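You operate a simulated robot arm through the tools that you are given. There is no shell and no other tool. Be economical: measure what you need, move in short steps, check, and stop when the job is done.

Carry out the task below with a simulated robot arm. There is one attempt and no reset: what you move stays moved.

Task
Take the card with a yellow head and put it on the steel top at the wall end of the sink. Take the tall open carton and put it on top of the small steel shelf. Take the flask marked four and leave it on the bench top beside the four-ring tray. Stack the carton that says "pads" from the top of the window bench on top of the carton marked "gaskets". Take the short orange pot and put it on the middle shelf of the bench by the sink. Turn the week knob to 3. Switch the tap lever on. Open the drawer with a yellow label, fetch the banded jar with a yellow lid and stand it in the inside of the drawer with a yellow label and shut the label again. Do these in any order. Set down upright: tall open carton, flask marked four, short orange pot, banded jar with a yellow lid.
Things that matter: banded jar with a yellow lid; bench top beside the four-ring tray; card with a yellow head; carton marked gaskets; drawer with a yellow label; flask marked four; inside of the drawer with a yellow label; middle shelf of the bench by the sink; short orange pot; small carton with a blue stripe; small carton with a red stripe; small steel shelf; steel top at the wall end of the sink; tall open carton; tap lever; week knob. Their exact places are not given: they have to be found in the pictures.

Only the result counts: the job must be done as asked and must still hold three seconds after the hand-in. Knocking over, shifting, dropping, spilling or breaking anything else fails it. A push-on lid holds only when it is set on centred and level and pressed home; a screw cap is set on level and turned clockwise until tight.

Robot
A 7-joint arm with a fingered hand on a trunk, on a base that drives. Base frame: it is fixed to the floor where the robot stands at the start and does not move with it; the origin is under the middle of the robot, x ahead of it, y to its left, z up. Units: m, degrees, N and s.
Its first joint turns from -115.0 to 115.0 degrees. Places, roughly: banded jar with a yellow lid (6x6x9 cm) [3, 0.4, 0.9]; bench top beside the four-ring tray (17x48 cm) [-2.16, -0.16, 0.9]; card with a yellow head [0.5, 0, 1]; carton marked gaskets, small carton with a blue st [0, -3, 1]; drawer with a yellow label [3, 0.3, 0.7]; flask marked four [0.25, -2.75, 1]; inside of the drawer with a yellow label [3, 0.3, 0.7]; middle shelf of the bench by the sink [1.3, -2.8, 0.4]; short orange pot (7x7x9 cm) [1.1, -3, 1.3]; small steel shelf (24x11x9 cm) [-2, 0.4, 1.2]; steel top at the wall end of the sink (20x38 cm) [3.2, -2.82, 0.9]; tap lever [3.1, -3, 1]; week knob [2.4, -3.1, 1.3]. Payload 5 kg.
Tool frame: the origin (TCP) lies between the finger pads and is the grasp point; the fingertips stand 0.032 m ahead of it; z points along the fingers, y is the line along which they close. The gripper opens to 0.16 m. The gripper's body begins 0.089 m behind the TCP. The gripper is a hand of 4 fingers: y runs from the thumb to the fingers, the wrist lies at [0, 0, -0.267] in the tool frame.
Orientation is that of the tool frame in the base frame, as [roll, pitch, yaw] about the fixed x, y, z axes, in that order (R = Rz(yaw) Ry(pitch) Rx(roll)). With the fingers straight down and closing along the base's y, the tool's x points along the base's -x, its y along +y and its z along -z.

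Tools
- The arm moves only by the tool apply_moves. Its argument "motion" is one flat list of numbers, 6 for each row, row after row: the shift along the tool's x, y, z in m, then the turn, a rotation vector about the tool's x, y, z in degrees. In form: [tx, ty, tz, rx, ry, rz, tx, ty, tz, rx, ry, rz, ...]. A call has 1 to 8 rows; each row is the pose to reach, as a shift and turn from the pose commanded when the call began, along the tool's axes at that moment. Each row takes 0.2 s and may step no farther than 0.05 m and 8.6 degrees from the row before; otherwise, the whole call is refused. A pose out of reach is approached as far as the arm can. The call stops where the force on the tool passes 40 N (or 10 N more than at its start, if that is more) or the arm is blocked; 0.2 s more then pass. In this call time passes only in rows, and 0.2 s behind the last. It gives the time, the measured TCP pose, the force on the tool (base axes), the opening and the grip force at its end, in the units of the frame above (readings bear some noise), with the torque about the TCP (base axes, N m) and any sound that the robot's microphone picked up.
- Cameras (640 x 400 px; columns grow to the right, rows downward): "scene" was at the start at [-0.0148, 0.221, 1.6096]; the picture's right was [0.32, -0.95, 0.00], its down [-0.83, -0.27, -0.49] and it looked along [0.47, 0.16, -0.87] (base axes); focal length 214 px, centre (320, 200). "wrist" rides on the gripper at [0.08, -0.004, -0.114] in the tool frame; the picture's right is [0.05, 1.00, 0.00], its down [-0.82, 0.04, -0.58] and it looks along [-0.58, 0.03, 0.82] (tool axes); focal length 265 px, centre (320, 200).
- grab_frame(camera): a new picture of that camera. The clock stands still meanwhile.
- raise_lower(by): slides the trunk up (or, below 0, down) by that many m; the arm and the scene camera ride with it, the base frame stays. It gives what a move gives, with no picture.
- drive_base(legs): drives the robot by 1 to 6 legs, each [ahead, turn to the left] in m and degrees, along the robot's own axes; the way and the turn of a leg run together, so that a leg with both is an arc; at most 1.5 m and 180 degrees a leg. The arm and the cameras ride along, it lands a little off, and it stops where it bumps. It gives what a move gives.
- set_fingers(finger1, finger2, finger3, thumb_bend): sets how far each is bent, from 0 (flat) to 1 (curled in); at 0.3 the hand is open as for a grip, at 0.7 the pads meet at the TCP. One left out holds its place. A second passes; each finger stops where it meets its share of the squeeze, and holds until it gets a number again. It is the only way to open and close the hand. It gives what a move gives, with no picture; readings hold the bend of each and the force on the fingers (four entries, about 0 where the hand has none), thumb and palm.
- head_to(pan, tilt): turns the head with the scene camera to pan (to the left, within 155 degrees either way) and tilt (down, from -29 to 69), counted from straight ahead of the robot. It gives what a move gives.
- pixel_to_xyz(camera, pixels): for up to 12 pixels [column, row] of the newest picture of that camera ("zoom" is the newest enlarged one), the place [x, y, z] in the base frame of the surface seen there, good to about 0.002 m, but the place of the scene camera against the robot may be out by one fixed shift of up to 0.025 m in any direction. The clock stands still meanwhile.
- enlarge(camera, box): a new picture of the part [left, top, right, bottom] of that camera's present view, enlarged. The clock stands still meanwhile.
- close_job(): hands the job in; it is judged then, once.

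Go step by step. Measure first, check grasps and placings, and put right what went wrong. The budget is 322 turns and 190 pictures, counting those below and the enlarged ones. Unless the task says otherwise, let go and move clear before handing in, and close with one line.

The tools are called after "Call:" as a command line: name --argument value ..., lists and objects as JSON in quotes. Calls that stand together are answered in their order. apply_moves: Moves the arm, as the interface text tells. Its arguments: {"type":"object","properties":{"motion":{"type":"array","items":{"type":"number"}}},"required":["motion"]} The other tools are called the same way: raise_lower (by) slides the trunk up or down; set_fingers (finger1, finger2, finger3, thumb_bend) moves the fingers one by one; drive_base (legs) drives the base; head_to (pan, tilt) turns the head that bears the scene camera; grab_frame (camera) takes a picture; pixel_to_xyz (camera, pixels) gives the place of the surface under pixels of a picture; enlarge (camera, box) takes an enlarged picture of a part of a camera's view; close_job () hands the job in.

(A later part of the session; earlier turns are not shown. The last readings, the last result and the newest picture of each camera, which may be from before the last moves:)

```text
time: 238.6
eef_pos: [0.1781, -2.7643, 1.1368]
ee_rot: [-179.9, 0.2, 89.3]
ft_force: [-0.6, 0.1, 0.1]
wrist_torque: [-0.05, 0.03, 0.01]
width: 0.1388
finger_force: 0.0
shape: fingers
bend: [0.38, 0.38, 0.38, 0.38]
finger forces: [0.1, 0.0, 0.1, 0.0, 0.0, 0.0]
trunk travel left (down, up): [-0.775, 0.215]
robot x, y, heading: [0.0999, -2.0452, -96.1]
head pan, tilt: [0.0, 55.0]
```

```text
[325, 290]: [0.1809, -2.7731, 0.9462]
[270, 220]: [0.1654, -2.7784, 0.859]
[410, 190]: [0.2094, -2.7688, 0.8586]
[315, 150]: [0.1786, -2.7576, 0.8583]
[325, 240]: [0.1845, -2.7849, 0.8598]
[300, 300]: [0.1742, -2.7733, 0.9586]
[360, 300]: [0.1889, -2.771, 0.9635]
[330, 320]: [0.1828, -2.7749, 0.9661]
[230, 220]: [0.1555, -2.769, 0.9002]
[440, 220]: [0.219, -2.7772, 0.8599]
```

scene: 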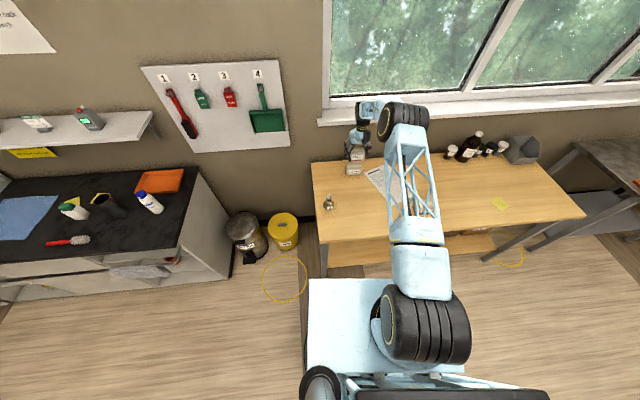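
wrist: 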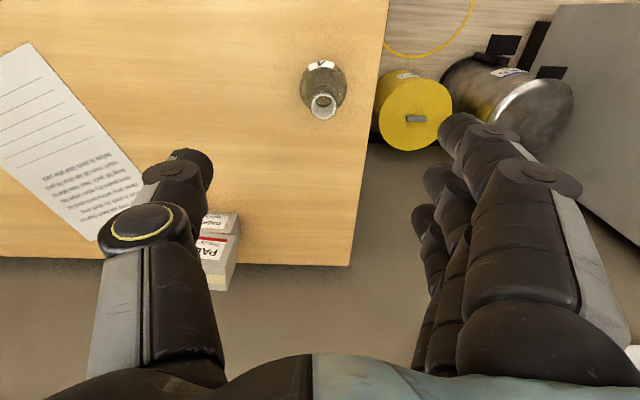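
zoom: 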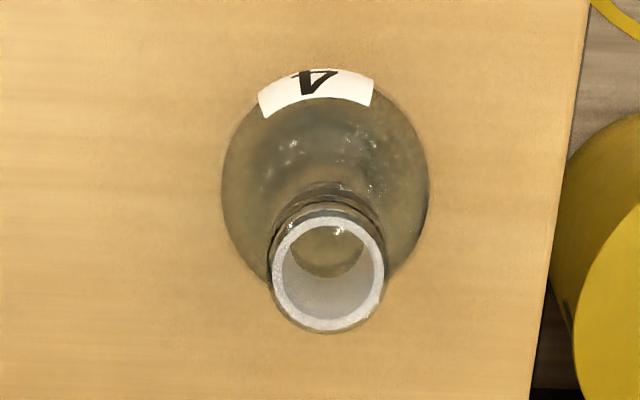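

Call:
apply_moves --motion '[0.001, 0.004, 0.045, 0, 0, 0, 0.001, 0.004, 0.09, 0, 0, 0, 0.001, 0.004, 0.135, 0, 0, 0, 0.001, 0.004, 0.18, 0, 0, 0, 0.001, 0.004, 0.22, 0, 0, 0, 0.001, 0.004, 0.238, 0, 0, 0]'

Call:
grab_frame --camera "wrist"

```text
time: 240.0
eef_pos: [0.1807, -2.7614, 0.9014]
ee_rot: [-180.0, 0.2, 89.4]
ft_force: [0.6, 0.2, 0.1]
wrist_torque: [0.01, 0.02, 0.01]
width: 0.1387
finger_force: 0.1
shape: fingers
bend: [0.38, 0.38, 0.38, 0.38]
finger forces: [0.1, 0.0, 0.1, 0.0, 0.1, 0.1]
trunk travel left (down, up): [-0.775, 0.215]
robot x, y, heading: [0.1021, -2.0491, -96.1]
head pan, tilt: [0.0, 55.0]
```

```text
74 pictures are left
```

wrist: 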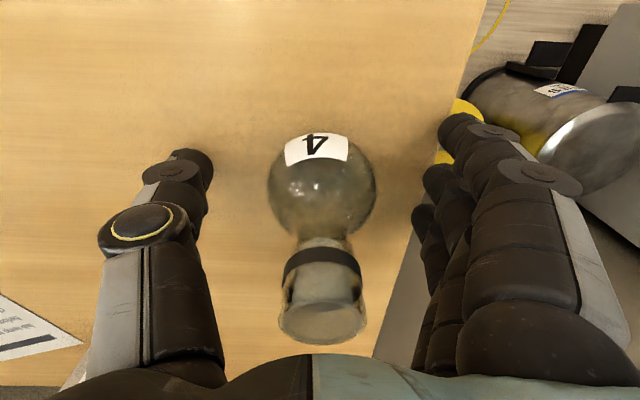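

Call:
set_fingers --finger1 0.55 --finger2 0.8 --finger3 0.55 --thumb_bend 0.8

Call:
grab_frame --camera "wrist"

```text
time: 241.0
eef_pos: [0.1797, -2.7618, 0.901]
ee_rot: [-180.0, 0.0, 89.5]
ft_force: [-0.1, 0.0, -0.4]
wrist_torque: [0.0, 0.0, 0.01]
width: 0.0563
finger_force: 24.6
shape: fingers
bend: [0.55, 0.52, 0.55, 0.67]
finger forces: [0.1, 22.7, 0.7, 0.0, 26.6, 0.0]
trunk travel left (down, up): [-0.775, 0.215]
robot x, y, heading: [0.1019, -2.0495, -95.8]
head pan, tilt: [0.0, 55.0]
```

```text
73 pictures are left
```

wrist: 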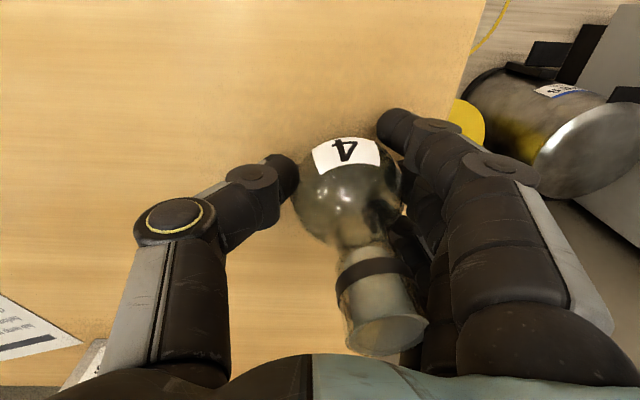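

The flask tipped toward the fingers as the thumb pushed more; I ease the thumb back so it can right itself.

Call:
set_fingers --thumb_bend 0.6

Call:
grab_frame --camera "wrist"

```text
time: 242.0
eef_pos: [0.1804, -2.7611, 0.9013]
ee_rot: [180.0, 0.1, 89.4]
ft_force: [-0.2, 0.3, -0.1]
wrist_torque: [0.0, 0.01, -0.02]
width: 0.0701
finger_force: 6.9
shape: fingers
bend: [0.55, 0.56, 0.55, 0.58]
finger forces: [0.0, 6.9, 0.1, 0.1, 6.8, 0.1]
trunk travel left (down, up): [-0.775, 0.215]
robot x, y, heading: [0.1023, -2.048, -96.0]
head pan, tilt: [0.0, 55.0]
```

```text
72 pictures are left
```

wrist: 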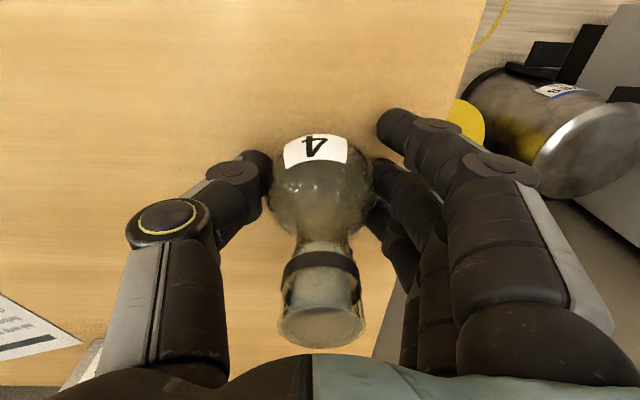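

Call:
set_fingers --finger1 0.6 --finger2 0.61 --finger3 0.6 --thumb_bend 0.6

Call:
grab_frame --camera "wrist"

```text
time: 243.0
eef_pos: [0.1808, -2.7604, 0.9026]
ee_rot: [179.9, 0.1, 89.4]
ft_force: [-0.3, 0.3, -0.7]
wrist_torque: [0.02, 0.0, 0.0]
width: 0.0597
finger_force: 5.4
shape: fingers
bend: [0.6, 0.56, 0.6, 0.58]
finger forces: [0.0, 5.4, 0.2, 0.0, 5.5, 0.1]
trunk travel left (down, up): [-0.775, 0.215]
robot x, y, heading: [0.1024, -2.0463, -96.0]
head pan, tilt: [0.0, 55.0]
```

```text
71 pictures are left
```

wrist: 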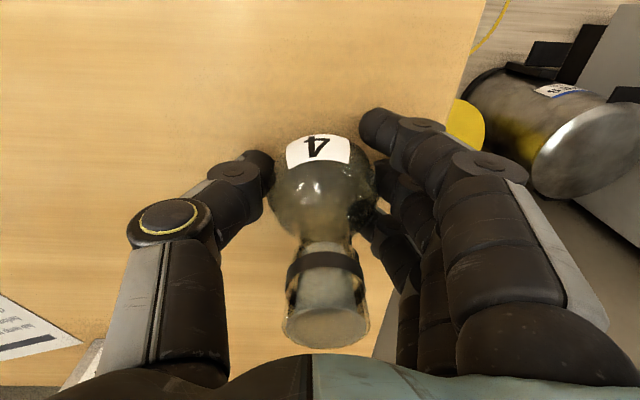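

Call:
set_fingers --finger1 0.64 --finger2 0.64 --finger3 0.64 --thumb_bend 0.61

Call:
apply_moves --motion '[0, 0, -0.01, 0, 0, 0, 0, 0, -0.02, 0, 0, 0, 0, 0, -0.03, 0, 0, 0]'

Call:
grab_frame --camera "wrist"

```text
time: 244.0
eef_pos: [0.181, -2.7616, 0.9016]
ee_rot: [-180.0, 0.1, 89.4]
ft_force: [0.2, 0.2, -0.2]
wrist_torque: [0.02, 0.0, 0.01]
width: 0.054
finger_force: 9.5
shape: fingers
bend: [0.64, 0.57, 0.62, 0.59]
finger forces: [0.3, 7.2, 2.0, 0.0, 9.4, 0.0]
trunk travel left (down, up): [-0.775, 0.215]
robot x, y, heading: [0.1036, -2.0433, -95.9]
head pan, tilt: [0.0, 55.0]
```

```text
time: 244.8
eef_pos: [0.1816, -2.7615, 0.9304]
ee_rot: [-179.9, 0.1, 89.5]
ft_force: [0.8, -0.8, -0.8]
wrist_torque: [-0.05, -0.03, 0.0]
width: 0.054
finger_force: 9.7
shape: fingers
bend: [0.64, 0.57, 0.62, 0.59]
finger forces: [0.2, 7.3, 1.9, 0.0, 9.4, 0.1]
trunk travel left (down, up): [-0.775, 0.215]
robot x, y, heading: [0.1028, -2.05, -96.3]
head pan, tilt: [0.0, 55.0]
```

```text
70 pictures are left
```

wrist: 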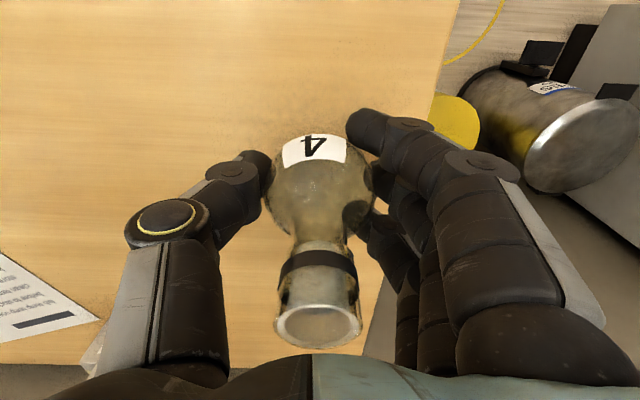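

Flask is lifted upright. I raise it and drive toward the far tables.

Call:
apply_moves --motion '[0, 0, -0.03, 0, 0, 0, 0, 0, -0.06, 0, 0, 0, 0, 0, -0.09, 0, 0, 0, 0, 0, -0.12, 0, 0, 0, 0.02, 0, -0.15, 0, 0, 0, 0.05, 0, -0.18, 0, 0, 0, 0.08, 0, -0.2, 0, 0, 0]'

Call:
raise_lower --by 0.1

Call:
drive_base --legs '[[-0.1, 0], [0, -60], [0, -48], [1.0, 0]]'

Call:
head_to --pan -40 --tilt 40

Call:
grab_frame --camera "scene"

Call:
grab_frame --camera "wrist"

```text
time: 246.4
eef_pos: [0.1834, -2.6803, 1.1296]
ee_rot: [-180.0, 0.2, 89.4]
ft_force: [-0.1, 0.4, -1.0]
wrist_torque: [-0.03, 0.0, 0.01]
width: 0.0538
finger_force: 8.8
shape: fingers
bend: [0.64, 0.57, 0.62, 0.59]
finger forces: [0.1, 7.1, 2.0, 0.0, 9.4, 0.0]
trunk travel left (down, up): [-0.775, 0.215]
robot x, y, heading: [0.1047, -2.0494, -95.9]
head pan, tilt: [0.0, 55.0]
```

```text
time: 247.8
eef_pos: [0.183, -2.6821, 1.2292]
ee_rot: [180.0, 0.1, 89.4]
ft_force: [0.4, 0.3, -0.3]
wrist_torque: [0.02, -0.01, 0.01]
width: 0.0541
finger_force: 9.7
shape: fingers
bend: [0.64, 0.57, 0.62, 0.59]
finger forces: [0.1, 7.2, 2.0, 0.0, 9.4, 0.0]
trunk travel left (down, up): [-0.875, 0.115]
robot x, y, heading: [0.1043, -2.0461, -95.9]
head pan, tilt: [0.0, 55.0]
```

```text
time: 258.6
eef_pos: [-1.4056, -1.4212, 1.2309]
ee_rot: [179.9, 0.0, -19.3]
ft_force: [-0.4, 0.5, -0.8]
wrist_torque: [-0.04, 0.03, -0.01]
width: 0.0535
finger_force: 8.7
shape: fingers
bend: [0.64, 0.57, 0.62, 0.59]
finger forces: [0.1, 7.1, 2.1, 0.1, 9.4, 0.0]
trunk travel left (down, up): [-0.875, 0.115]
robot x, y, heading: [-0.7786, -1.5451, 155.4]
head pan, tilt: [0.0, 55.0]
```

```text
time: 259.7
eef_pos: [-1.4065, -1.4225, 1.2297]
ee_rot: [-179.9, 0.1, -19.3]
ft_force: [-0.1, 0.5, -1.1]
wrist_torque: [-0.04, -0.02, 0.02]
width: 0.0538
finger_force: 9.1
shape: fingers
bend: [0.64, 0.57, 0.62, 0.59]
finger forces: [0.1, 7.1, 2.0, 0.0, 9.3, 0.0]
trunk travel left (down, up): [-0.875, 0.115]
robot x, y, heading: [-0.7828, -1.5484, 155.4]
head pan, tilt: [-40.0, 40.0]
```

```text
69 pictures are left
```

scene: 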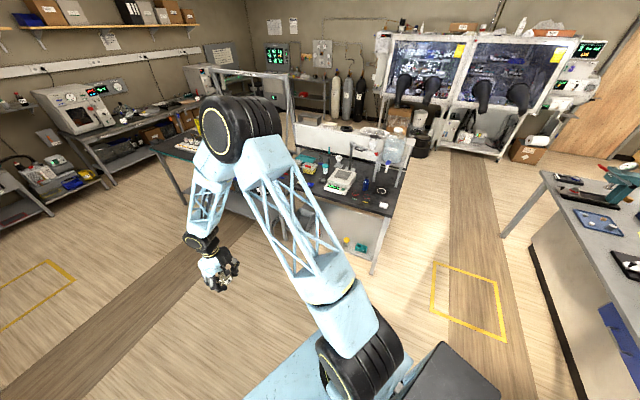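

```text
68 pictures are left
```

wrist: 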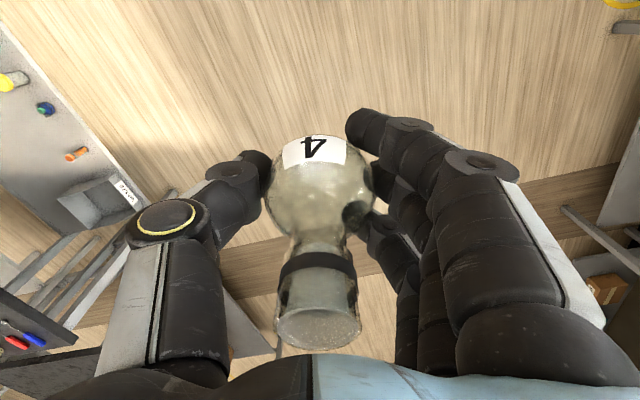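

Call:
drive_base --legs '[[0, 2], [1.3, 0], [0, -87]]'

Call:
head_to --pan 10 --tilt 50

Call:
grab_frame --camera "scene"

Call:
grab_frame --camera "wrist"

```text
time: 270.5
eef_pos: [-1.9334, -0.406, 1.2308]
ee_rot: [179.9, 0.1, -102.7]
ft_force: [0.2, 0.6, 0.4]
wrist_torque: [-0.02, 0.02, 0.01]
width: 0.0536
finger_force: 8.7
shape: fingers
bend: [0.64, 0.57, 0.62, 0.59]
finger forces: [0.1, 7.0, 2.0, 0.1, 9.1, 0.0]
trunk travel left (down, up): [-0.875, 0.115]
robot x, y, heading: [-1.9879, -1.0388, 72.1]
head pan, tilt: [-40.0, 40.0]
```

```text
time: 271.7
eef_pos: [-1.9326, -0.4073, 1.2293]
ee_rot: [179.9, 0.1, -102.6]
ft_force: [0.1, -0.1, -1.0]
wrist_torque: [0.04, 0.02, -0.03]
width: 0.0539
finger_force: 8.4
shape: fingers
bend: [0.64, 0.57, 0.62, 0.59]
finger forces: [0.0, 7.0, 2.0, 0.0, 9.1, 0.0]
trunk travel left (down, up): [-0.875, 0.115]
robot x, y, heading: [-1.9891, -1.0454, 72.1]
head pan, tilt: [10.0, 50.0]
```

```text
67 pictures are left
```

scene: 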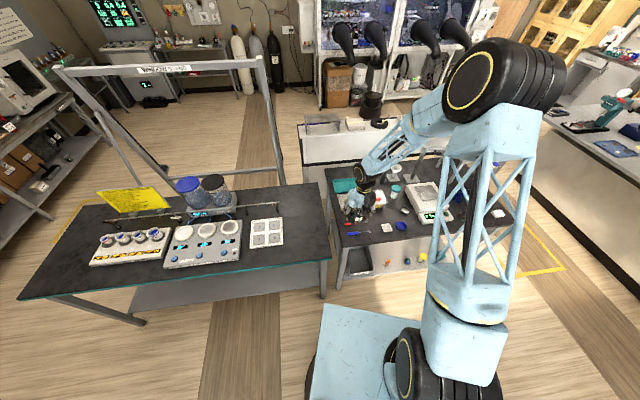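

```text
66 pictures are left
```

wrist: 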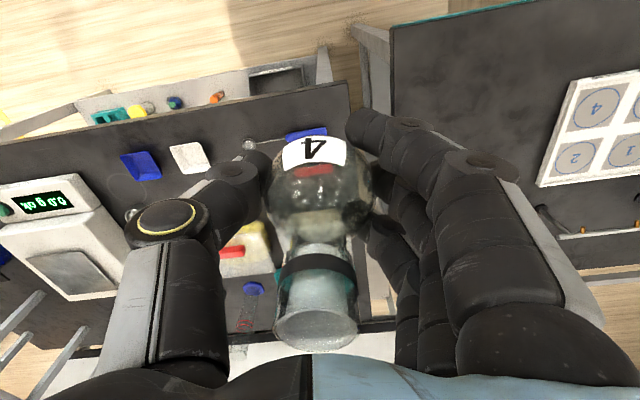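

Call:
pixel_to_xyz --camera "scene" --pixels '[[300, 215], [305, 240], [282, 218], [282, 245], [250, 220], [322, 190], [328, 258], [290, 195], [262, 203]]'

Call:
pixel_to_xyz --camera "wrist" --pixels '[[540, 185], [570, 80], [470, 60], [400, 40], [440, 110], [600, 100]]'

```text
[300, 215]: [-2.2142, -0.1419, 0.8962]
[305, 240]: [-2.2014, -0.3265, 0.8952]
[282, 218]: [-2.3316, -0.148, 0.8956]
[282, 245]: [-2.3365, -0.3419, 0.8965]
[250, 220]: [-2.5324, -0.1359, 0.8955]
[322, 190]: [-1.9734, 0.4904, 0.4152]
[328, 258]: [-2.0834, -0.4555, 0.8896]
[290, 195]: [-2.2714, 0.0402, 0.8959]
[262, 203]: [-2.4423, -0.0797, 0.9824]
```

```text
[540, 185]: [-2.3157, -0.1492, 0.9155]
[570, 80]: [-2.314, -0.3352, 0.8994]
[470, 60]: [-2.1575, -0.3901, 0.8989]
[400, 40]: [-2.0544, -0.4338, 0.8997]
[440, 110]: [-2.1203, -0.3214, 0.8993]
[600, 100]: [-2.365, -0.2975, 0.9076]
```

Free strip right of the tray: x −2.31…−2.06. I bring the flask over (−2.16,−0.22).

Call:
apply_moves --motion '[-0.017, 0.033, 0.029, 0, 0, 0, -0.033, 0.066, 0.057, 0, 0, 0, -0.05, 0.098, 0.086, 0, 0, 0, -0.067, 0.131, 0.115, 0, 0, 0, -0.083, 0.164, 0.144, 0, 0, 0, -0.1, 0.197, 0.172, 0, 0, 0, -0.116, 0.229, 0.201, 0, 0, 0, -0.133, 0.262, 0.23, 0, 0, 0]'

Call:
grab_frame --camera "wrist"

```text
time: 273.5
eef_pos: [-2.1613, -0.2167, 0.9975]
ee_rot: [-179.9, 0.0, -102.5]
ft_force: [-0.1, 0.8, -0.7]
wrist_torque: [-0.05, -0.03, -0.04]
width: 0.0536
finger_force: 9.0
shape: fingers
bend: [0.64, 0.57, 0.62, 0.59]
finger forces: [0.0, 6.9, 2.1, 0.0, 9.3, 0.0]
trunk travel left (down, up): [-0.875, 0.115]
robot x, y, heading: [-1.9815, -1.0476, 71.9]
head pan, tilt: [10.0, 50.0]
```

```text
65 pictures are left
```

wrist: 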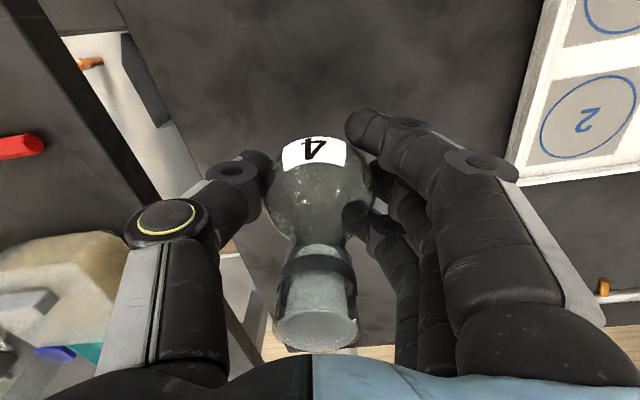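

Call:
apply_moves --motion '[0, 0, 0.025, 0, 0, 0, 0, 0, 0.046, 0, 0, 0, 0, 0, 0.05, 0, 0, 0, 0, 0, 0.053, 0, 0, 0, 0, 0, 0.055, 0, 0, 0, 0, 0, 0.057, 0, 0, 0]'

```text
time: 274.9
eef_pos: [-2.1597, -0.2177, 0.9431]
ee_rot: [180.0, 0.2, -102.5]
ft_force: [0.5, -0.1, -0.9]
wrist_torque: [0.0, -0.02, 0.01]
width: 0.0538
finger_force: 9.3
shape: fingers
bend: [0.64, 0.57, 0.62, 0.59]
finger forces: [0.1, 7.0, 2.1, 0.0, 9.1, 0.0]
trunk travel left (down, up): [-0.875, 0.115]
robot x, y, heading: [-1.9869, -1.0435, 72.0]
head pan, tilt: [10.0, 50.0]
```

Call:
apply_moves --motion '[0, 0, 0.002, 0, 0, 0, 0, 0, 0.004, 0, 0, 0]'

```text
time: 275.5
eef_pos: [-2.1595, -0.2175, 0.9404]
ee_rot: [-179.9, 0.2, -102.6]
ft_force: [-0.7, -0.9, 8.7]
wrist_torque: [-0.12, -0.22, -0.05]
width: 0.0534
finger_force: 11.3
shape: fingers
bend: [0.64, 0.58, 0.62, 0.59]
finger forces: [0.1, 7.5, 2.1, 0.0, 13.5, 0.0]
trunk travel left (down, up): [-0.875, 0.115]
robot x, y, heading: [-1.9864, -1.0443, 72.2]
head pan, tilt: [10.0, 50.0]
```

Contact (8.7 N). Release evenly and check.

Call:
set_fingers --finger1 0.4 --finger2 0.4 --finger3 0.4 --thumb_bend 0.4

Call:
apply_moves --motion '[0, 0, -0.04, 0, 0, 0, 0, 0, -0.08, 0, 0, 0, 0, 0, -0.12, 0, 0, 0, 0, 0, -0.16, 0, 0, 0, 0, 0, -0.2, 0, 0, 0, 0, 0, -0.25, 0, 0, 0]'

Call:
grab_frame --camera "wrist"

Call:
grab_frame --camera "scene"

```text
time: 276.5
eef_pos: [-2.1588, -0.2189, 0.9393]
ee_rot: [-179.9, 0.2, -102.6]
ft_force: [0.6, -0.9, 0.9]
wrist_torque: [0.01, -0.02, -0.05]
width: 0.1309
finger_force: 0.0
shape: fingers
bend: [0.4, 0.4, 0.4, 0.4]
finger forces: [0.0, 0.0, 0.1, 0.0, 0.1, 0.0]
trunk travel left (down, up): [-0.875, 0.115]
robot x, y, heading: [-1.9874, -1.0428, 72.1]
head pan, tilt: [10.0, 50.0]
```

```text
time: 277.9
eef_pos: [-2.1584, -0.2215, 1.1898]
ee_rot: [-180.0, 0.1, -102.7]
ft_force: [-0.9, -0.5, -0.2]
wrist_torque: [0.03, -0.01, -0.01]
width: 0.1306
finger_force: 0.0
shape: fingers
bend: [0.4, 0.4, 0.4, 0.4]
finger forces: [0.0, 0.1, 0.0, 0.0, 0.0, 0.1]
trunk travel left (down, up): [-0.875, 0.115]
robot x, y, heading: [-1.9856, -1.0439, 71.9]
head pan, tilt: [10.0, 50.0]
```

```text
64 pictures are left
```

wrist: 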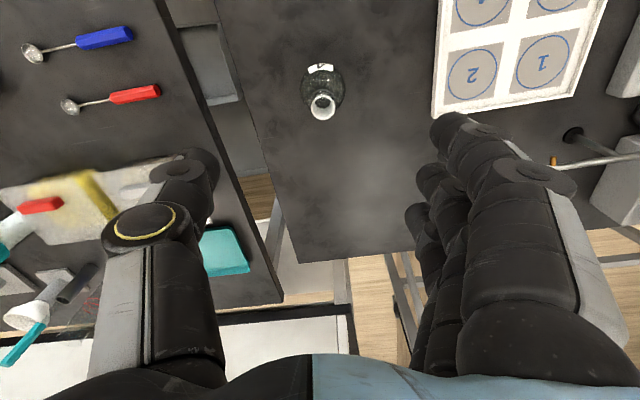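

```text
63 pictures are left
```

scene: 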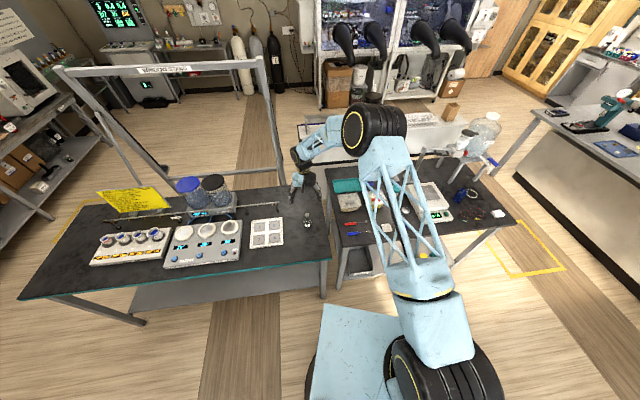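

Flask stands beside the tray. Now measure the steel shelf and the table's far edge from here.

Call:
enlarge --camera "scene" --box '[290, 80, 490, 200]'

Call:
pixel_to_xyz --camera "zoom" --pixels '[[60, 120], [50, 155], [100, 120], [120, 150], [490, 115], [520, 90], [540, 80], [560, 160], [590, 130], [180, 180], [440, 150], [440, 120]]'

```text
3.20 times, centred on (390, 140) of scene
```

zoom: 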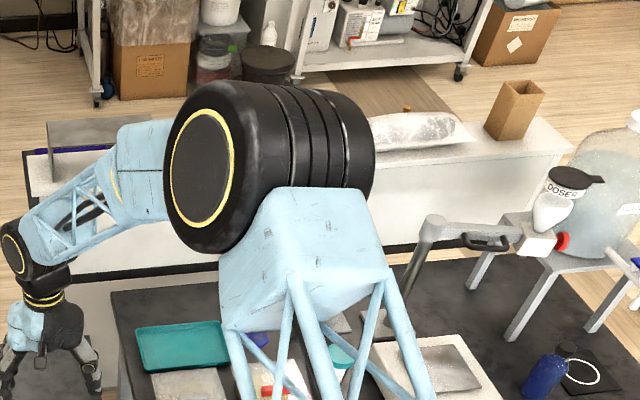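

```text
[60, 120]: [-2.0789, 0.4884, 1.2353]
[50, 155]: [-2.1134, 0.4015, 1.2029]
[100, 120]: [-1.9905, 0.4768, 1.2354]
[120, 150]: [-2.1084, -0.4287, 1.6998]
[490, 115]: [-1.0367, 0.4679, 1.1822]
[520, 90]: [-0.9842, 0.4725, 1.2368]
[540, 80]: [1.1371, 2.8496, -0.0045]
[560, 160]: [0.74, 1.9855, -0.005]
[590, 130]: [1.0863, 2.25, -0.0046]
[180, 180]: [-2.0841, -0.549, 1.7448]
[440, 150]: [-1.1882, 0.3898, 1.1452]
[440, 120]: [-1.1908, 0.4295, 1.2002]
```

Call:
apply_moves --motion '[0.04, -0.015, -0.015, 0, 0, 0, 0.08, -0.03, -0.03, 0, 0, 0, 0.12, -0.045, -0.045, 0, 0, 0, 0.16, -0.06, -0.06, 0, 0, 0, 0.2, -0.08, -0.08, 0, 0, 0, 0.24, -0.1, -0.1, 0, 0, 0]'

Call:
raise_lower --by 0.1

Call:
drive_base --legs '[[0, -72], [1.5, 0], [0.27, 0], [0, 90], [0.6, 0]]'

Call:
head_to --pan 40 --tilt 35

Call:
grab_frame --camera "scene"

```text
time: 279.3
eef_pos: [-2.1143, -0.4802, 1.2903]
ee_rot: [-179.9, 0.2, -102.7]
ft_force: [-0.3, 0.6, -0.5]
wrist_torque: [0.03, 0.04, -0.02]
width: 0.1311
finger_force: 0.1
shape: fingers
bend: [0.4, 0.4, 0.4, 0.4]
finger forces: [0.0, 0.1, 0.0, 0.1, 0.1, 0.1]
trunk travel left (down, up): [-0.875, 0.115]
robot x, y, heading: [-1.9897, -1.0459, 72.0]
head pan, tilt: [10.0, 50.0]
```

```text
time: 280.6
eef_pos: [-2.1146, -0.4775, 1.3901]
ee_rot: [180.0, 0.1, -102.5]
ft_force: [-0.5, -0.2, -0.7]
wrist_torque: [0.02, 0.02, 0.04]
width: 0.1311
finger_force: 0.1
shape: fingers
bend: [0.4, 0.4, 0.4, 0.4]
finger forces: [0.0, 0.0, 0.0, 0.0, 0.0, 0.0]
trunk travel left (down, up): [-0.975, 0.015]
robot x, y, heading: [-1.9853, -1.0452, 71.6]
head pan, tilt: [10.0, 50.0]
```

```text
time: 300.0
eef_pos: [-0.4501, 0.0462, 1.39]
ee_rot: [179.9, 0.2, -85.8]
ft_force: [0.0, -0.3, 0.4]
wrist_torque: [-0.05, 0.03, -0.04]
width: 0.131
finger_force: 0.0
shape: fingers
bend: [0.4, 0.4, 0.4, 0.4]
finger forces: [0.1, 0.1, 0.1, 0.1, 0.0, 0.1]
trunk travel left (down, up): [-0.975, 0.015]
robot x, y, heading: [-0.1654, -0.4577, 88.8]
head pan, tilt: [10.0, 50.0]
```

```text
time: 301.0
eef_pos: [-0.4506, 0.0463, 1.3881]
ee_rot: [179.9, 0.1, -85.9]
ft_force: [0.1, -0.2, -0.7]
wrist_torque: [-0.03, 0.04, -0.02]
width: 0.131
finger_force: 0.0
shape: fingers
bend: [0.4, 0.4, 0.4, 0.4]
finger forces: [0.0, 0.0, 0.0, 0.0, 0.0, 0.0]
trunk travel left (down, up): [-0.975, 0.015]
robot x, y, heading: [-0.1629, -0.4625, 88.9]
head pan, tilt: [40.0, 35.0]
```

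```text
61 pictures are left
```

scene: 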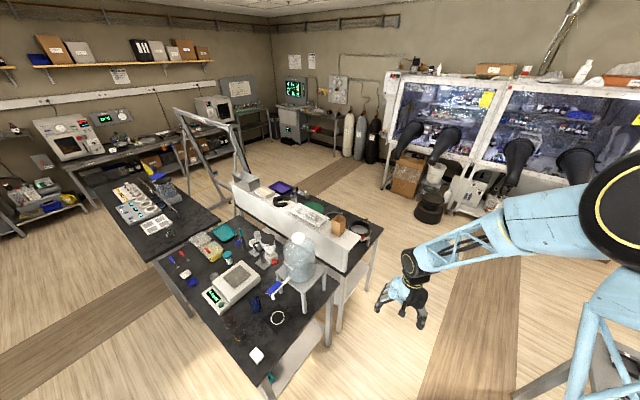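

Call:
enlarge --camera "scene" --box '[210, 150, 410, 280]'

Call:
pixel_to_xyz --camera "zoom" --pixels '[[405, 215], [410, 250], [430, 225], [420, 200], [110, 85], [135, 95], [120, 105], [75, 85], [300, 100], [540, 250], [500, 290], [120, 120]]'

```text
3.08 times, centred on (310, 215) of scene
```

zoom: 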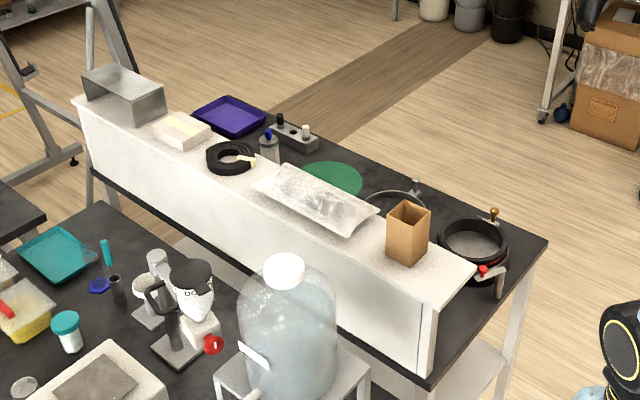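

```text
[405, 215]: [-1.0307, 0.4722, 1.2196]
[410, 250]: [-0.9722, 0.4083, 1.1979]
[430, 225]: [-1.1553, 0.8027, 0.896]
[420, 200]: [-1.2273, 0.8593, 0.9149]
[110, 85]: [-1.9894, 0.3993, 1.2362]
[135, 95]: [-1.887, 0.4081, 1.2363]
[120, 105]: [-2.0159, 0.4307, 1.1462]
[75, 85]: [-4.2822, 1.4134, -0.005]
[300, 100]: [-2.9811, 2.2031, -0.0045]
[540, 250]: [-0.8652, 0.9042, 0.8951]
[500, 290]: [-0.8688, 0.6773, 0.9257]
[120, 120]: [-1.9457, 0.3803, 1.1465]
```

Call:
drive_base --legs '[[0.87, 0], [0, 60]]'

Call:
grab_frame --camera "wrist"

Call:
grab_frame --camera "scene"

```text
time: 308.3
eef_pos: [-0.727, 0.4013, 1.3886]
ee_rot: [-179.9, 0.1, -25.6]
ft_force: [0.3, 0.2, 0.4]
wrist_torque: [0.01, 0.02, 0.0]
width: 0.1312
finger_force: 0.1
shape: fingers
bend: [0.4, 0.4, 0.4, 0.4]
finger forces: [0.0, 0.0, 0.0, 0.0, 0.0, 0.1]
trunk travel left (down, up): [-0.975, 0.015]
robot x, y, heading: [-0.1482, 0.395, 149.0]
head pan, tilt: [40.0, 35.0]
```

```text
59 pictures are left
```

wrist: 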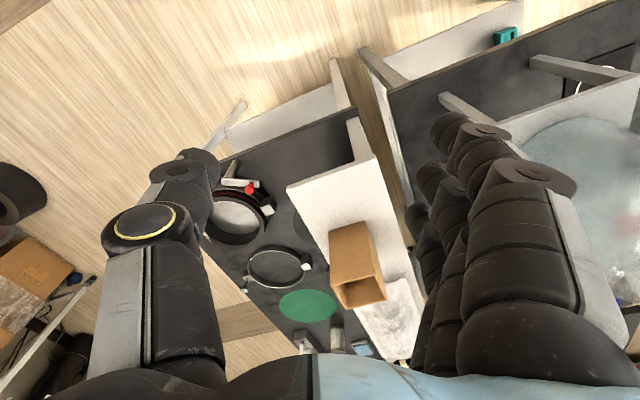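

```text
58 pictures are left
```

scene: 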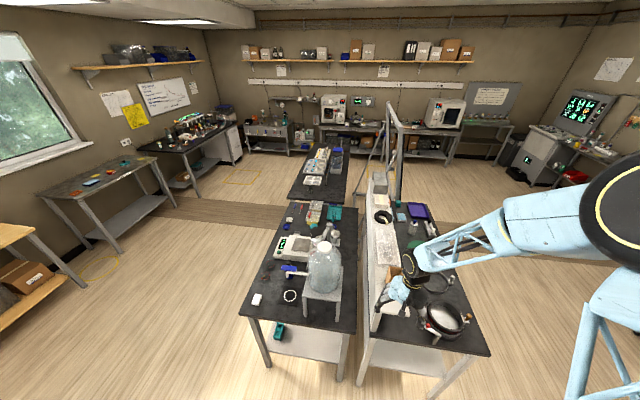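

Call:
enlarge --camera "wrist" --box '[310, 205, 410, 315]'

Call:
pixel_to_xyz --camera "zoom" --pixels '[[148, 285], [158, 370], [330, 340], [300, 255], [150, 200], [250, 160], [120, 100], [265, 60], [400, 300], [225, 290]]'

```text
3.64 times, centred on (360, 260) of wrist
```

zoom: 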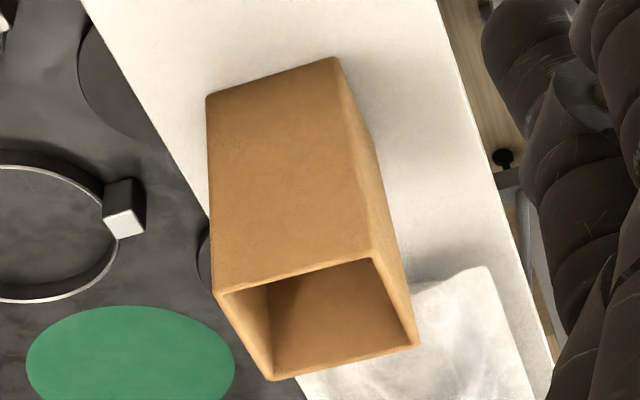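

```text
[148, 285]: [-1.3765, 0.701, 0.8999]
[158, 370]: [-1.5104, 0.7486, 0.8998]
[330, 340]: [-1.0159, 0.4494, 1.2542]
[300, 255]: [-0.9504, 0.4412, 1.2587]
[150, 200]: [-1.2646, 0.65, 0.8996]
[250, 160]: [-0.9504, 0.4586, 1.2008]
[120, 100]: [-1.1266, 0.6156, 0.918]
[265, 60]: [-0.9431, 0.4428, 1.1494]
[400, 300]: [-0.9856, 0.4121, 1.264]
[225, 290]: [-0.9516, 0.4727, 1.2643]
```

Call:
pixel_to_xyz --camera "zoom" --pixels '[[219, 294], [371, 259], [416, 345], [273, 379], [345, 362], [395, 303], [245, 335], [335, 62], [208, 96], [320, 267]]'

```text
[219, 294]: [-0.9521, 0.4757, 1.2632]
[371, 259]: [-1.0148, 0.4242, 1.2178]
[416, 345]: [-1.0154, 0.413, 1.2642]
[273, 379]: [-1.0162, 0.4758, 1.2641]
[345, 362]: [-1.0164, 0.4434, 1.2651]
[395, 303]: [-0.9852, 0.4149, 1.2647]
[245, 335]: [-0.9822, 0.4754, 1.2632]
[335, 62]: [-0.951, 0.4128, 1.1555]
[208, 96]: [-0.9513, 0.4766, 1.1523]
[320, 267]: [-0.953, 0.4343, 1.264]
```

Carton: x −1.018…−0.950, y 0.411…0.477, top 1.2645, ledge 1.15. I move above it with yaw 0.

Call:
set_fingers --finger1 0.35 --finger2 0.35 --finger3 0.35 --thumb_bend 0.35

Call:
apply_moves --motion '[-0.042, 0.012, 0, 0, 0, -4.3, -0.083, 0.024, 0, 0, 0, -8.6, -0.125, 0.036, 0, 0, 0, -12.9, -0.167, 0.048, 0, 0, 0, -17.2, -0.208, 0.06, 0, 0, 0, -21.5, -0.25, 0.072, 0, 0, 0, -25.6]'

Call:
grab_frame --camera "wrist"

```text
time: 309.3
eef_pos: [-0.7267, 0.4013, 1.3891]
ee_rot: [-180.0, 0.0, -25.6]
ft_force: [0.0, -0.2, 0.1]
wrist_torque: [0.01, 0.01, 0.01]
width: 0.1507
finger_force: 0.0
shape: fingers
bend: [0.35, 0.35, 0.35, 0.35]
finger forces: [0.1, 0.0, 0.0, 0.0, 0.0, 0.0]
trunk travel left (down, up): [-0.975, 0.015]
robot x, y, heading: [-0.1479, 0.4012, 149.2]
head pan, tilt: [40.0, 35.0]
```

```text
time: 310.7
eef_pos: [-0.9855, 0.4461, 1.3861]
ee_rot: [-179.9, -0.1, 0.0]
ft_force: [-0.9, -0.7, 0.0]
wrist_torque: [0.02, -0.03, 0.05]
width: 0.1506
finger_force: 0.1
shape: fingers
bend: [0.35, 0.35, 0.35, 0.35]
finger forces: [0.0, 0.0, 0.0, 0.0, 0.0, 0.0]
trunk travel left (down, up): [-0.975, 0.015]
robot x, y, heading: [-0.1454, 0.3993, 149.1]
head pan, tilt: [40.0, 35.0]
```

```text
56 pictures are left
```

wrist: 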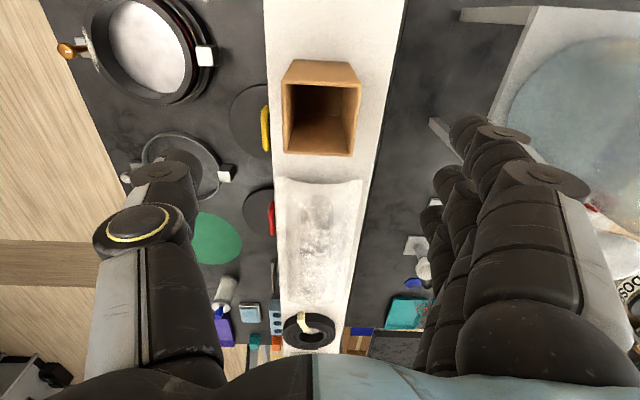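

Call:
apply_moves --motion '[0, 0, 0.045, 0, 0, 0, 0, 0, 0.09, 0, 0, 0, 0, 0, 0.135, 0, 0, 0, 0, 0, 0.17, 0, 0, 0]'

Call:
set_fingers --finger1 0.8 --finger2 0.8 --finger3 0.8 --thumb_bend 0.8

Call:
apply_moves --motion '[0, 0, -0.02, 0, 0, 0, 0, 0, -0.05, 0, 0, 0]'

Call:
grab_frame --camera "wrist"

```text
time: 311.7
eef_pos: [-0.9859, 0.4464, 1.2201]
ee_rot: [-179.8, 0.1, 0.0]
ft_force: [-0.2, 0.1, 0.2]
wrist_torque: [0.02, 0.01, 0.01]
width: 0.1504
finger_force: 0.0
shape: fingers
bend: [0.35, 0.35, 0.35, 0.35]
finger forces: [0.1, 0.1, 0.0, 0.0, 0.0, 0.1]
trunk travel left (down, up): [-0.975, 0.015]
robot x, y, heading: [-0.1485, 0.3977, 148.9]
head pan, tilt: [40.0, 35.0]
```

```text
time: 312.7
eef_pos: [-0.9844, 0.4464, 1.2198]
ee_rot: [-179.9, 0.1, 0.1]
ft_force: [-0.7, 0.0, 1.4]
wrist_torque: [0.02, -0.01, 0.02]
width: 0.0753
finger_force: 30.4
shape: fingers
bend: [0.56, 0.56, 0.56, 0.59]
finger forces: [10.1, 10.1, 10.1, 0.1, 30.3, 0.0]
trunk travel left (down, up): [-0.975, 0.015]
robot x, y, heading: [-0.1438, 0.3971, 148.9]
head pan, tilt: [40.0, 35.0]
```

```text
time: 313.3
eef_pos: [-0.9829, 0.4452, 1.2695]
ee_rot: [-179.9, 0.0, 0.0]
ft_force: [0.2, -0.8, -0.7]
wrist_torque: [-0.06, -0.01, 0.0]
width: 0.0755
finger_force: 30.5
shape: fingers
bend: [0.56, 0.56, 0.56, 0.59]
finger forces: [10.3, 10.1, 10.0, 0.1, 30.2, 0.1]
trunk travel left (down, up): [-0.975, 0.015]
robot x, y, heading: [-0.1456, 0.3954, 149.1]
head pan, tilt: [40.0, 35.0]
```

```text
55 pictures are left
```

wrist: 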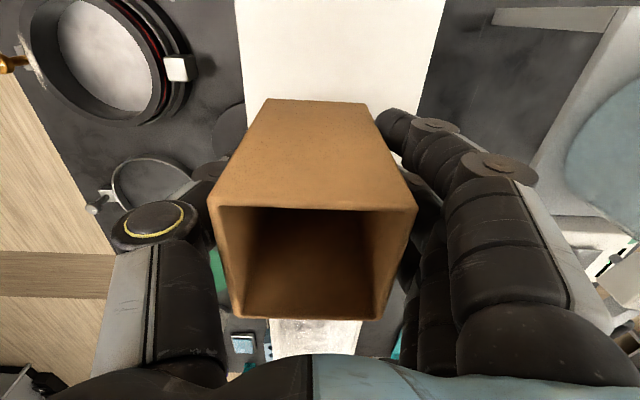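

Carton lifted. Raise, retract, and drive around to the +y aisle.

Call:
apply_moves --motion '[0, 0, -0.045, 0, 0, 0, 0, 0, -0.09, 0, 0, 0, 0.03, 0, -0.13, 0, 0, 0, 0.075, 0, -0.14, 0, 0, 0, 0.12, 0, -0.14, 0, 0, 0, 0.165, 0, -0.14, 0, 0, 0, 0.21, 0, -0.14, 0, 0, 0, 0.25, 0, -0.14, 0, 0, 0]'

Call:
drive_base --legs '[[0, -59], [1.06, 0], [0, 90], [1.2, 0]]'

Call:
grab_frame --camera "scene"

```text
time: 315.1
eef_pos: [-0.7296, 0.4427, 1.4101]
ee_rot: [-179.9, 0.1, 0.0]
ft_force: [0.4, 0.5, -0.4]
wrist_torque: [0.01, 0.06, -0.01]
width: 0.0755
finger_force: 30.0
shape: fingers
bend: [0.56, 0.56, 0.56, 0.59]
finger forces: [10.1, 10.1, 10.2, 0.1, 30.2, 0.0]
trunk travel left (down, up): [-0.975, 0.015]
robot x, y, heading: [-0.1433, 0.4016, 148.9]
head pan, tilt: [40.0, 35.0]
```

```text
time: 333.0
eef_pos: [-1.8709, 1.1663, 1.4095]
ee_rot: [-179.8, 0.1, 31.6]
ft_force: [0.1, 0.5, -0.2]
wrist_torque: [-0.01, 0.0, -0.01]
width: 0.0752
finger_force: 30.1
shape: fingers
bend: [0.56, 0.56, 0.56, 0.59]
finger forces: [10.0, 9.9, 9.9, 0.0, 30.1, 0.0]
trunk travel left (down, up): [-0.975, 0.015]
robot x, y, heading: [-1.3498, 1.4384, -179.6]
head pan, tilt: [40.0, 35.0]
```

```text
54 pictures are left
```

scene: 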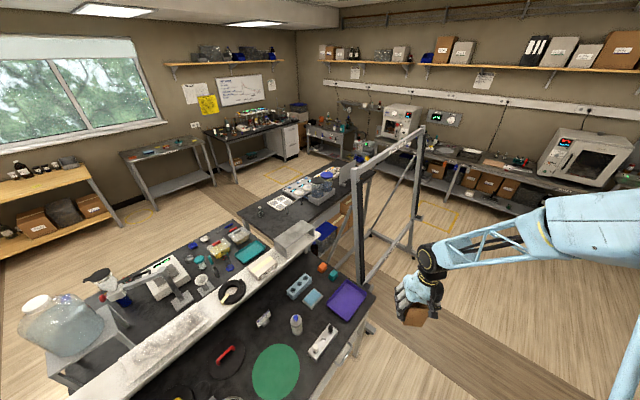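

Call:
enlarge --camera "scene" --box '[230, 120, 450, 340]'

Call:
pixel_to_xyz --camera "scene" --pixels '[[357, 200], [360, 250], [415, 180], [412, 240], [390, 150], [285, 240], [300, 230], [308, 240], [280, 248], [370, 295], [340, 350], [297, 250]]'

```text
1.82 times, centred on (340, 230) of scene
```

zoom: 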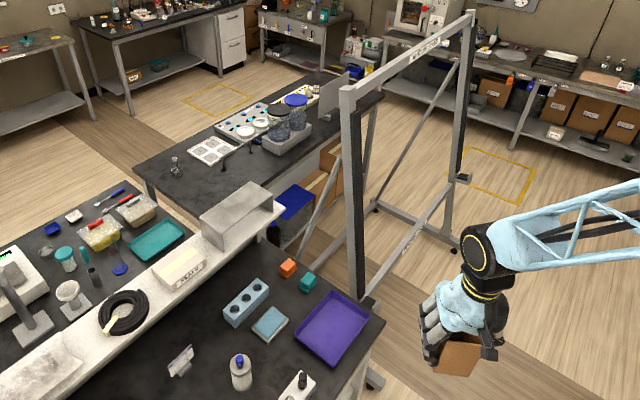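

```text
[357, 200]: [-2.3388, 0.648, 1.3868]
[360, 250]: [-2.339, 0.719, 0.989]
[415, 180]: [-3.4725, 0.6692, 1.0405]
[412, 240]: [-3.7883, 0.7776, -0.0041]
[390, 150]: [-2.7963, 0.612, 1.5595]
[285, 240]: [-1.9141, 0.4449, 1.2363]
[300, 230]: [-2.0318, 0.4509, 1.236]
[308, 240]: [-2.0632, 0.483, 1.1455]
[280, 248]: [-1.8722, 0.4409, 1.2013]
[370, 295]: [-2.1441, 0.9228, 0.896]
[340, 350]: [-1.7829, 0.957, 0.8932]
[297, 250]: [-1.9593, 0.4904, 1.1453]
```

Call:
drive_base --legs '[[0.42, 0], [0, 70]]'

Call:
head_to --pan 10 --tilt 45

Call:
grab_frame --camera "scene"

Call:
grab_frame --camera "wrist"

```text
time: 338.8
eef_pos: [-1.6947, 0.8477, 1.4089]
ee_rot: [-179.9, 0.1, 101.8]
ft_force: [1.1, -0.1, -1.4]
wrist_torque: [0.0, 0.0, 0.01]
width: 0.0753
finger_force: 30.0
shape: fingers
bend: [0.56, 0.56, 0.56, 0.59]
finger forces: [10.0, 10.1, 9.9, 0.0, 29.9, 0.0]
trunk travel left (down, up): [-0.975, 0.015]
robot x, y, heading: [-1.7727, 1.4336, -109.2]
head pan, tilt: [40.0, 35.0]
```

```text
time: 339.7
eef_pos: [-1.6947, 0.8486, 1.4089]
ee_rot: [-179.9, 0.1, 101.8]
ft_force: [0.8, -1.0, -1.2]
wrist_torque: [0.05, 0.01, -0.02]
width: 0.0751
finger_force: 29.8
shape: fingers
bend: [0.56, 0.56, 0.56, 0.59]
finger forces: [10.0, 10.0, 9.9, 0.0, 29.9, 0.1]
trunk travel left (down, up): [-0.975, 0.015]
robot x, y, heading: [-1.7797, 1.4326, -109.3]
head pan, tilt: [10.0, 45.0]
```

```text
52 pictures are left
```

scene: 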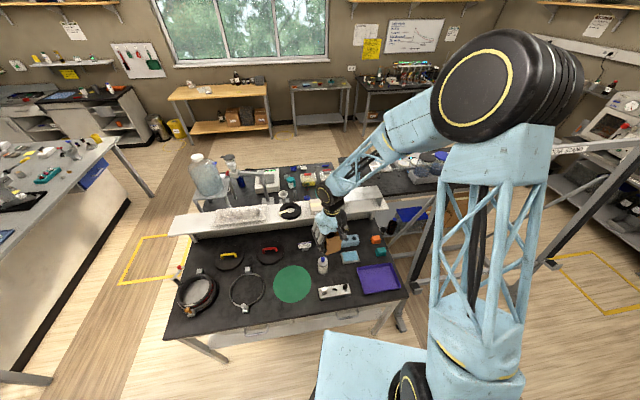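

```text
51 pictures are left
```

wrist: 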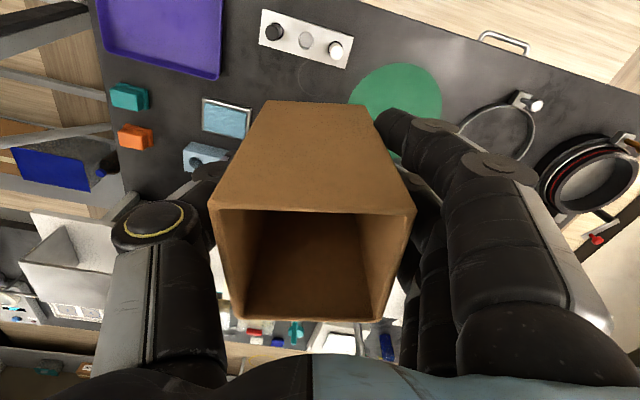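

Call:
pixel_to_xyz --camera "wrist" --pixels '[[60, 275], [100, 260], [85, 240], [40, 250], [35, 285], [95, 295], [60, 225], [118, 245]]'

Call:
drive_base --legs '[[0.08, 0]]'

```text
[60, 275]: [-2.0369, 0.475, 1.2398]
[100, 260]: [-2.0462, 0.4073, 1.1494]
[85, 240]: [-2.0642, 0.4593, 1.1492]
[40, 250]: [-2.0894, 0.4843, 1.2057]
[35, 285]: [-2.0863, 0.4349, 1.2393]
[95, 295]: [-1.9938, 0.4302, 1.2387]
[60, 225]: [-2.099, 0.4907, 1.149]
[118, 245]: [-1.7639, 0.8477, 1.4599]
```

```text
time: 340.8
eef_pos: [-1.7218, 0.7699, 1.4088]
ee_rot: [180.0, 0.0, 101.8]
ft_force: [-0.4, -1.1, -1.3]
wrist_torque: [0.07, 0.0, 0.0]
width: 0.0753
finger_force: 30.0
shape: fingers
bend: [0.56, 0.56, 0.56, 0.59]
finger forces: [10.1, 10.0, 10.0, 0.0, 30.0, 0.0]
trunk travel left (down, up): [-0.975, 0.015]
robot x, y, heading: [-1.7959, 1.3555, -109.4]
head pan, tilt: [10.0, 45.0]
```

Call:
apply_moves --motion '[-0.029, -0.036, 0, 0, 0, 1.5, -0.058, -0.073, 0, 0, 0, 3, -0.087, -0.109, 0, 0, 0, 4.5, -0.116, -0.145, 0, 0, 0, 6, -0.145, -0.181, 0, 0, 0, 7.5, -0.174, -0.218, 0, 0, 0, 9, -0.203, -0.254, 0, 0, 0, 10.5, -0.232, -0.29, 0, 0, 0, 11.8]'

Call:
grab_frame --camera "wrist"

Call:
enlarge --camera "scene" --box '[270, 150, 430, 290]'

```text
time: 342.6
eef_pos: [-1.9607, 0.4844, 1.4085]
ee_rot: [180.0, 0.0, 89.9]
ft_force: [0.6, -1.2, -1.2]
wrist_torque: [0.02, -0.02, -0.01]
width: 0.0751
finger_force: 30.1
shape: fingers
bend: [0.56, 0.56, 0.56, 0.59]
finger forces: [9.9, 10.0, 9.9, 0.1, 29.9, 0.1]
trunk travel left (down, up): [-0.975, 0.015]
robot x, y, heading: [-1.7944, 1.359, -109.3]
head pan, tilt: [10.0, 45.0]
```

```text
50 pictures are left
```

wrist: 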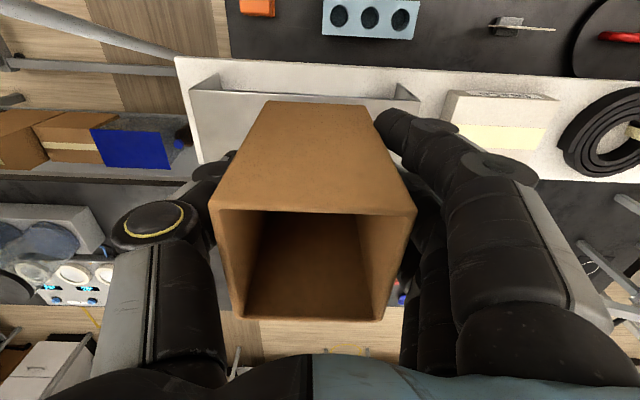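

```text
2.86 times, centred on (350, 220) of scene
```

zoom: 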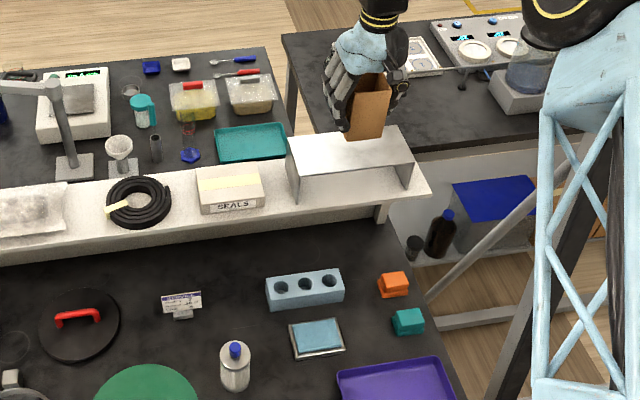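

Call:
pixel_to_xyz --camera "wrist" --pixels '[[198, 98], [230, 95], [412, 103], [230, 130], [215, 150], [225, 98], [400, 110], [205, 155]]'

```text
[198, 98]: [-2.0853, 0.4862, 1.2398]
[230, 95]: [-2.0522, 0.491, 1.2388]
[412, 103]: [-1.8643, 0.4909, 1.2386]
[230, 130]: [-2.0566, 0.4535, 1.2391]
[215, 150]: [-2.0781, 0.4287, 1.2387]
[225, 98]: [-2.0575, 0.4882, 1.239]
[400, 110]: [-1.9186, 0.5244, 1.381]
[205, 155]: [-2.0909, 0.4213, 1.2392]
```

Call:
apply_moves --motion '[-0.022, -0.008, 0.02, 0, 0, 0, -0.044, -0.017, 0.05, 0, 0, 0, -0.044, -0.017, 0.08, 0, 0, 0, -0.044, -0.017, 0.092, 0, 0, 0]'

Call:
apply_moves --motion '[0, 0, 0.002, 0, 0, 0, 0, 0, 0.004, 0, 0, 0, 0, 0, 0.006, 0, 0, 0]'

```text
time: 343.6
eef_pos: [-1.9772, 0.4403, 1.3165]
ee_rot: [-180.0, 0.0, 90.0]
ft_force: [-0.3, -0.1, 0.0]
wrist_torque: [0.03, -0.03, 0.0]
width: 0.075
finger_force: 29.9
shape: fingers
bend: [0.56, 0.56, 0.56, 0.59]
finger forces: [10.0, 9.9, 10.0, 0.0, 29.9, 0.0]
trunk travel left (down, up): [-0.975, 0.015]
robot x, y, heading: [-1.7994, 1.3533, -109.3]
head pan, tilt: [10.0, 45.0]
```

```text
time: 344.4
eef_pos: [-1.9746, 0.4422, 1.3121]
ee_rot: [180.0, 0.1, 90.1]
ft_force: [0.5, 0.2, -0.2]
wrist_torque: [-0.03, -0.01, -0.01]
width: 0.0752
finger_force: 30.0
shape: fingers
bend: [0.56, 0.56, 0.56, 0.59]
finger forces: [9.9, 10.1, 9.9, 0.0, 29.9, 0.0]
trunk travel left (down, up): [-0.975, 0.015]
robot x, y, heading: [-1.7944, 1.35, -109.5]
head pan, tilt: [10.0, 45.0]
```

Call:
apply_moves --motion '[0, 0, 0.001, 0, 0, 0, 0, 0, 0.002, 0, 0, 0, 0, 0, 0.003, 0, 0, 0]'

```text
time: 345.2
eef_pos: [-1.9749, 0.4432, 1.3085]
ee_rot: [-179.9, 0.1, 90.1]
ft_force: [-0.3, 1.1, -0.3]
wrist_torque: [0.02, 0.01, 0.0]
width: 0.0755
finger_force: 30.2
shape: fingers
bend: [0.56, 0.56, 0.56, 0.59]
finger forces: [10.1, 9.9, 9.9, 0.0, 29.9, 0.0]
trunk travel left (down, up): [-0.975, 0.015]
robot x, y, heading: [-1.7979, 1.3568, -109.3]
head pan, tilt: [10.0, 45.0]
```

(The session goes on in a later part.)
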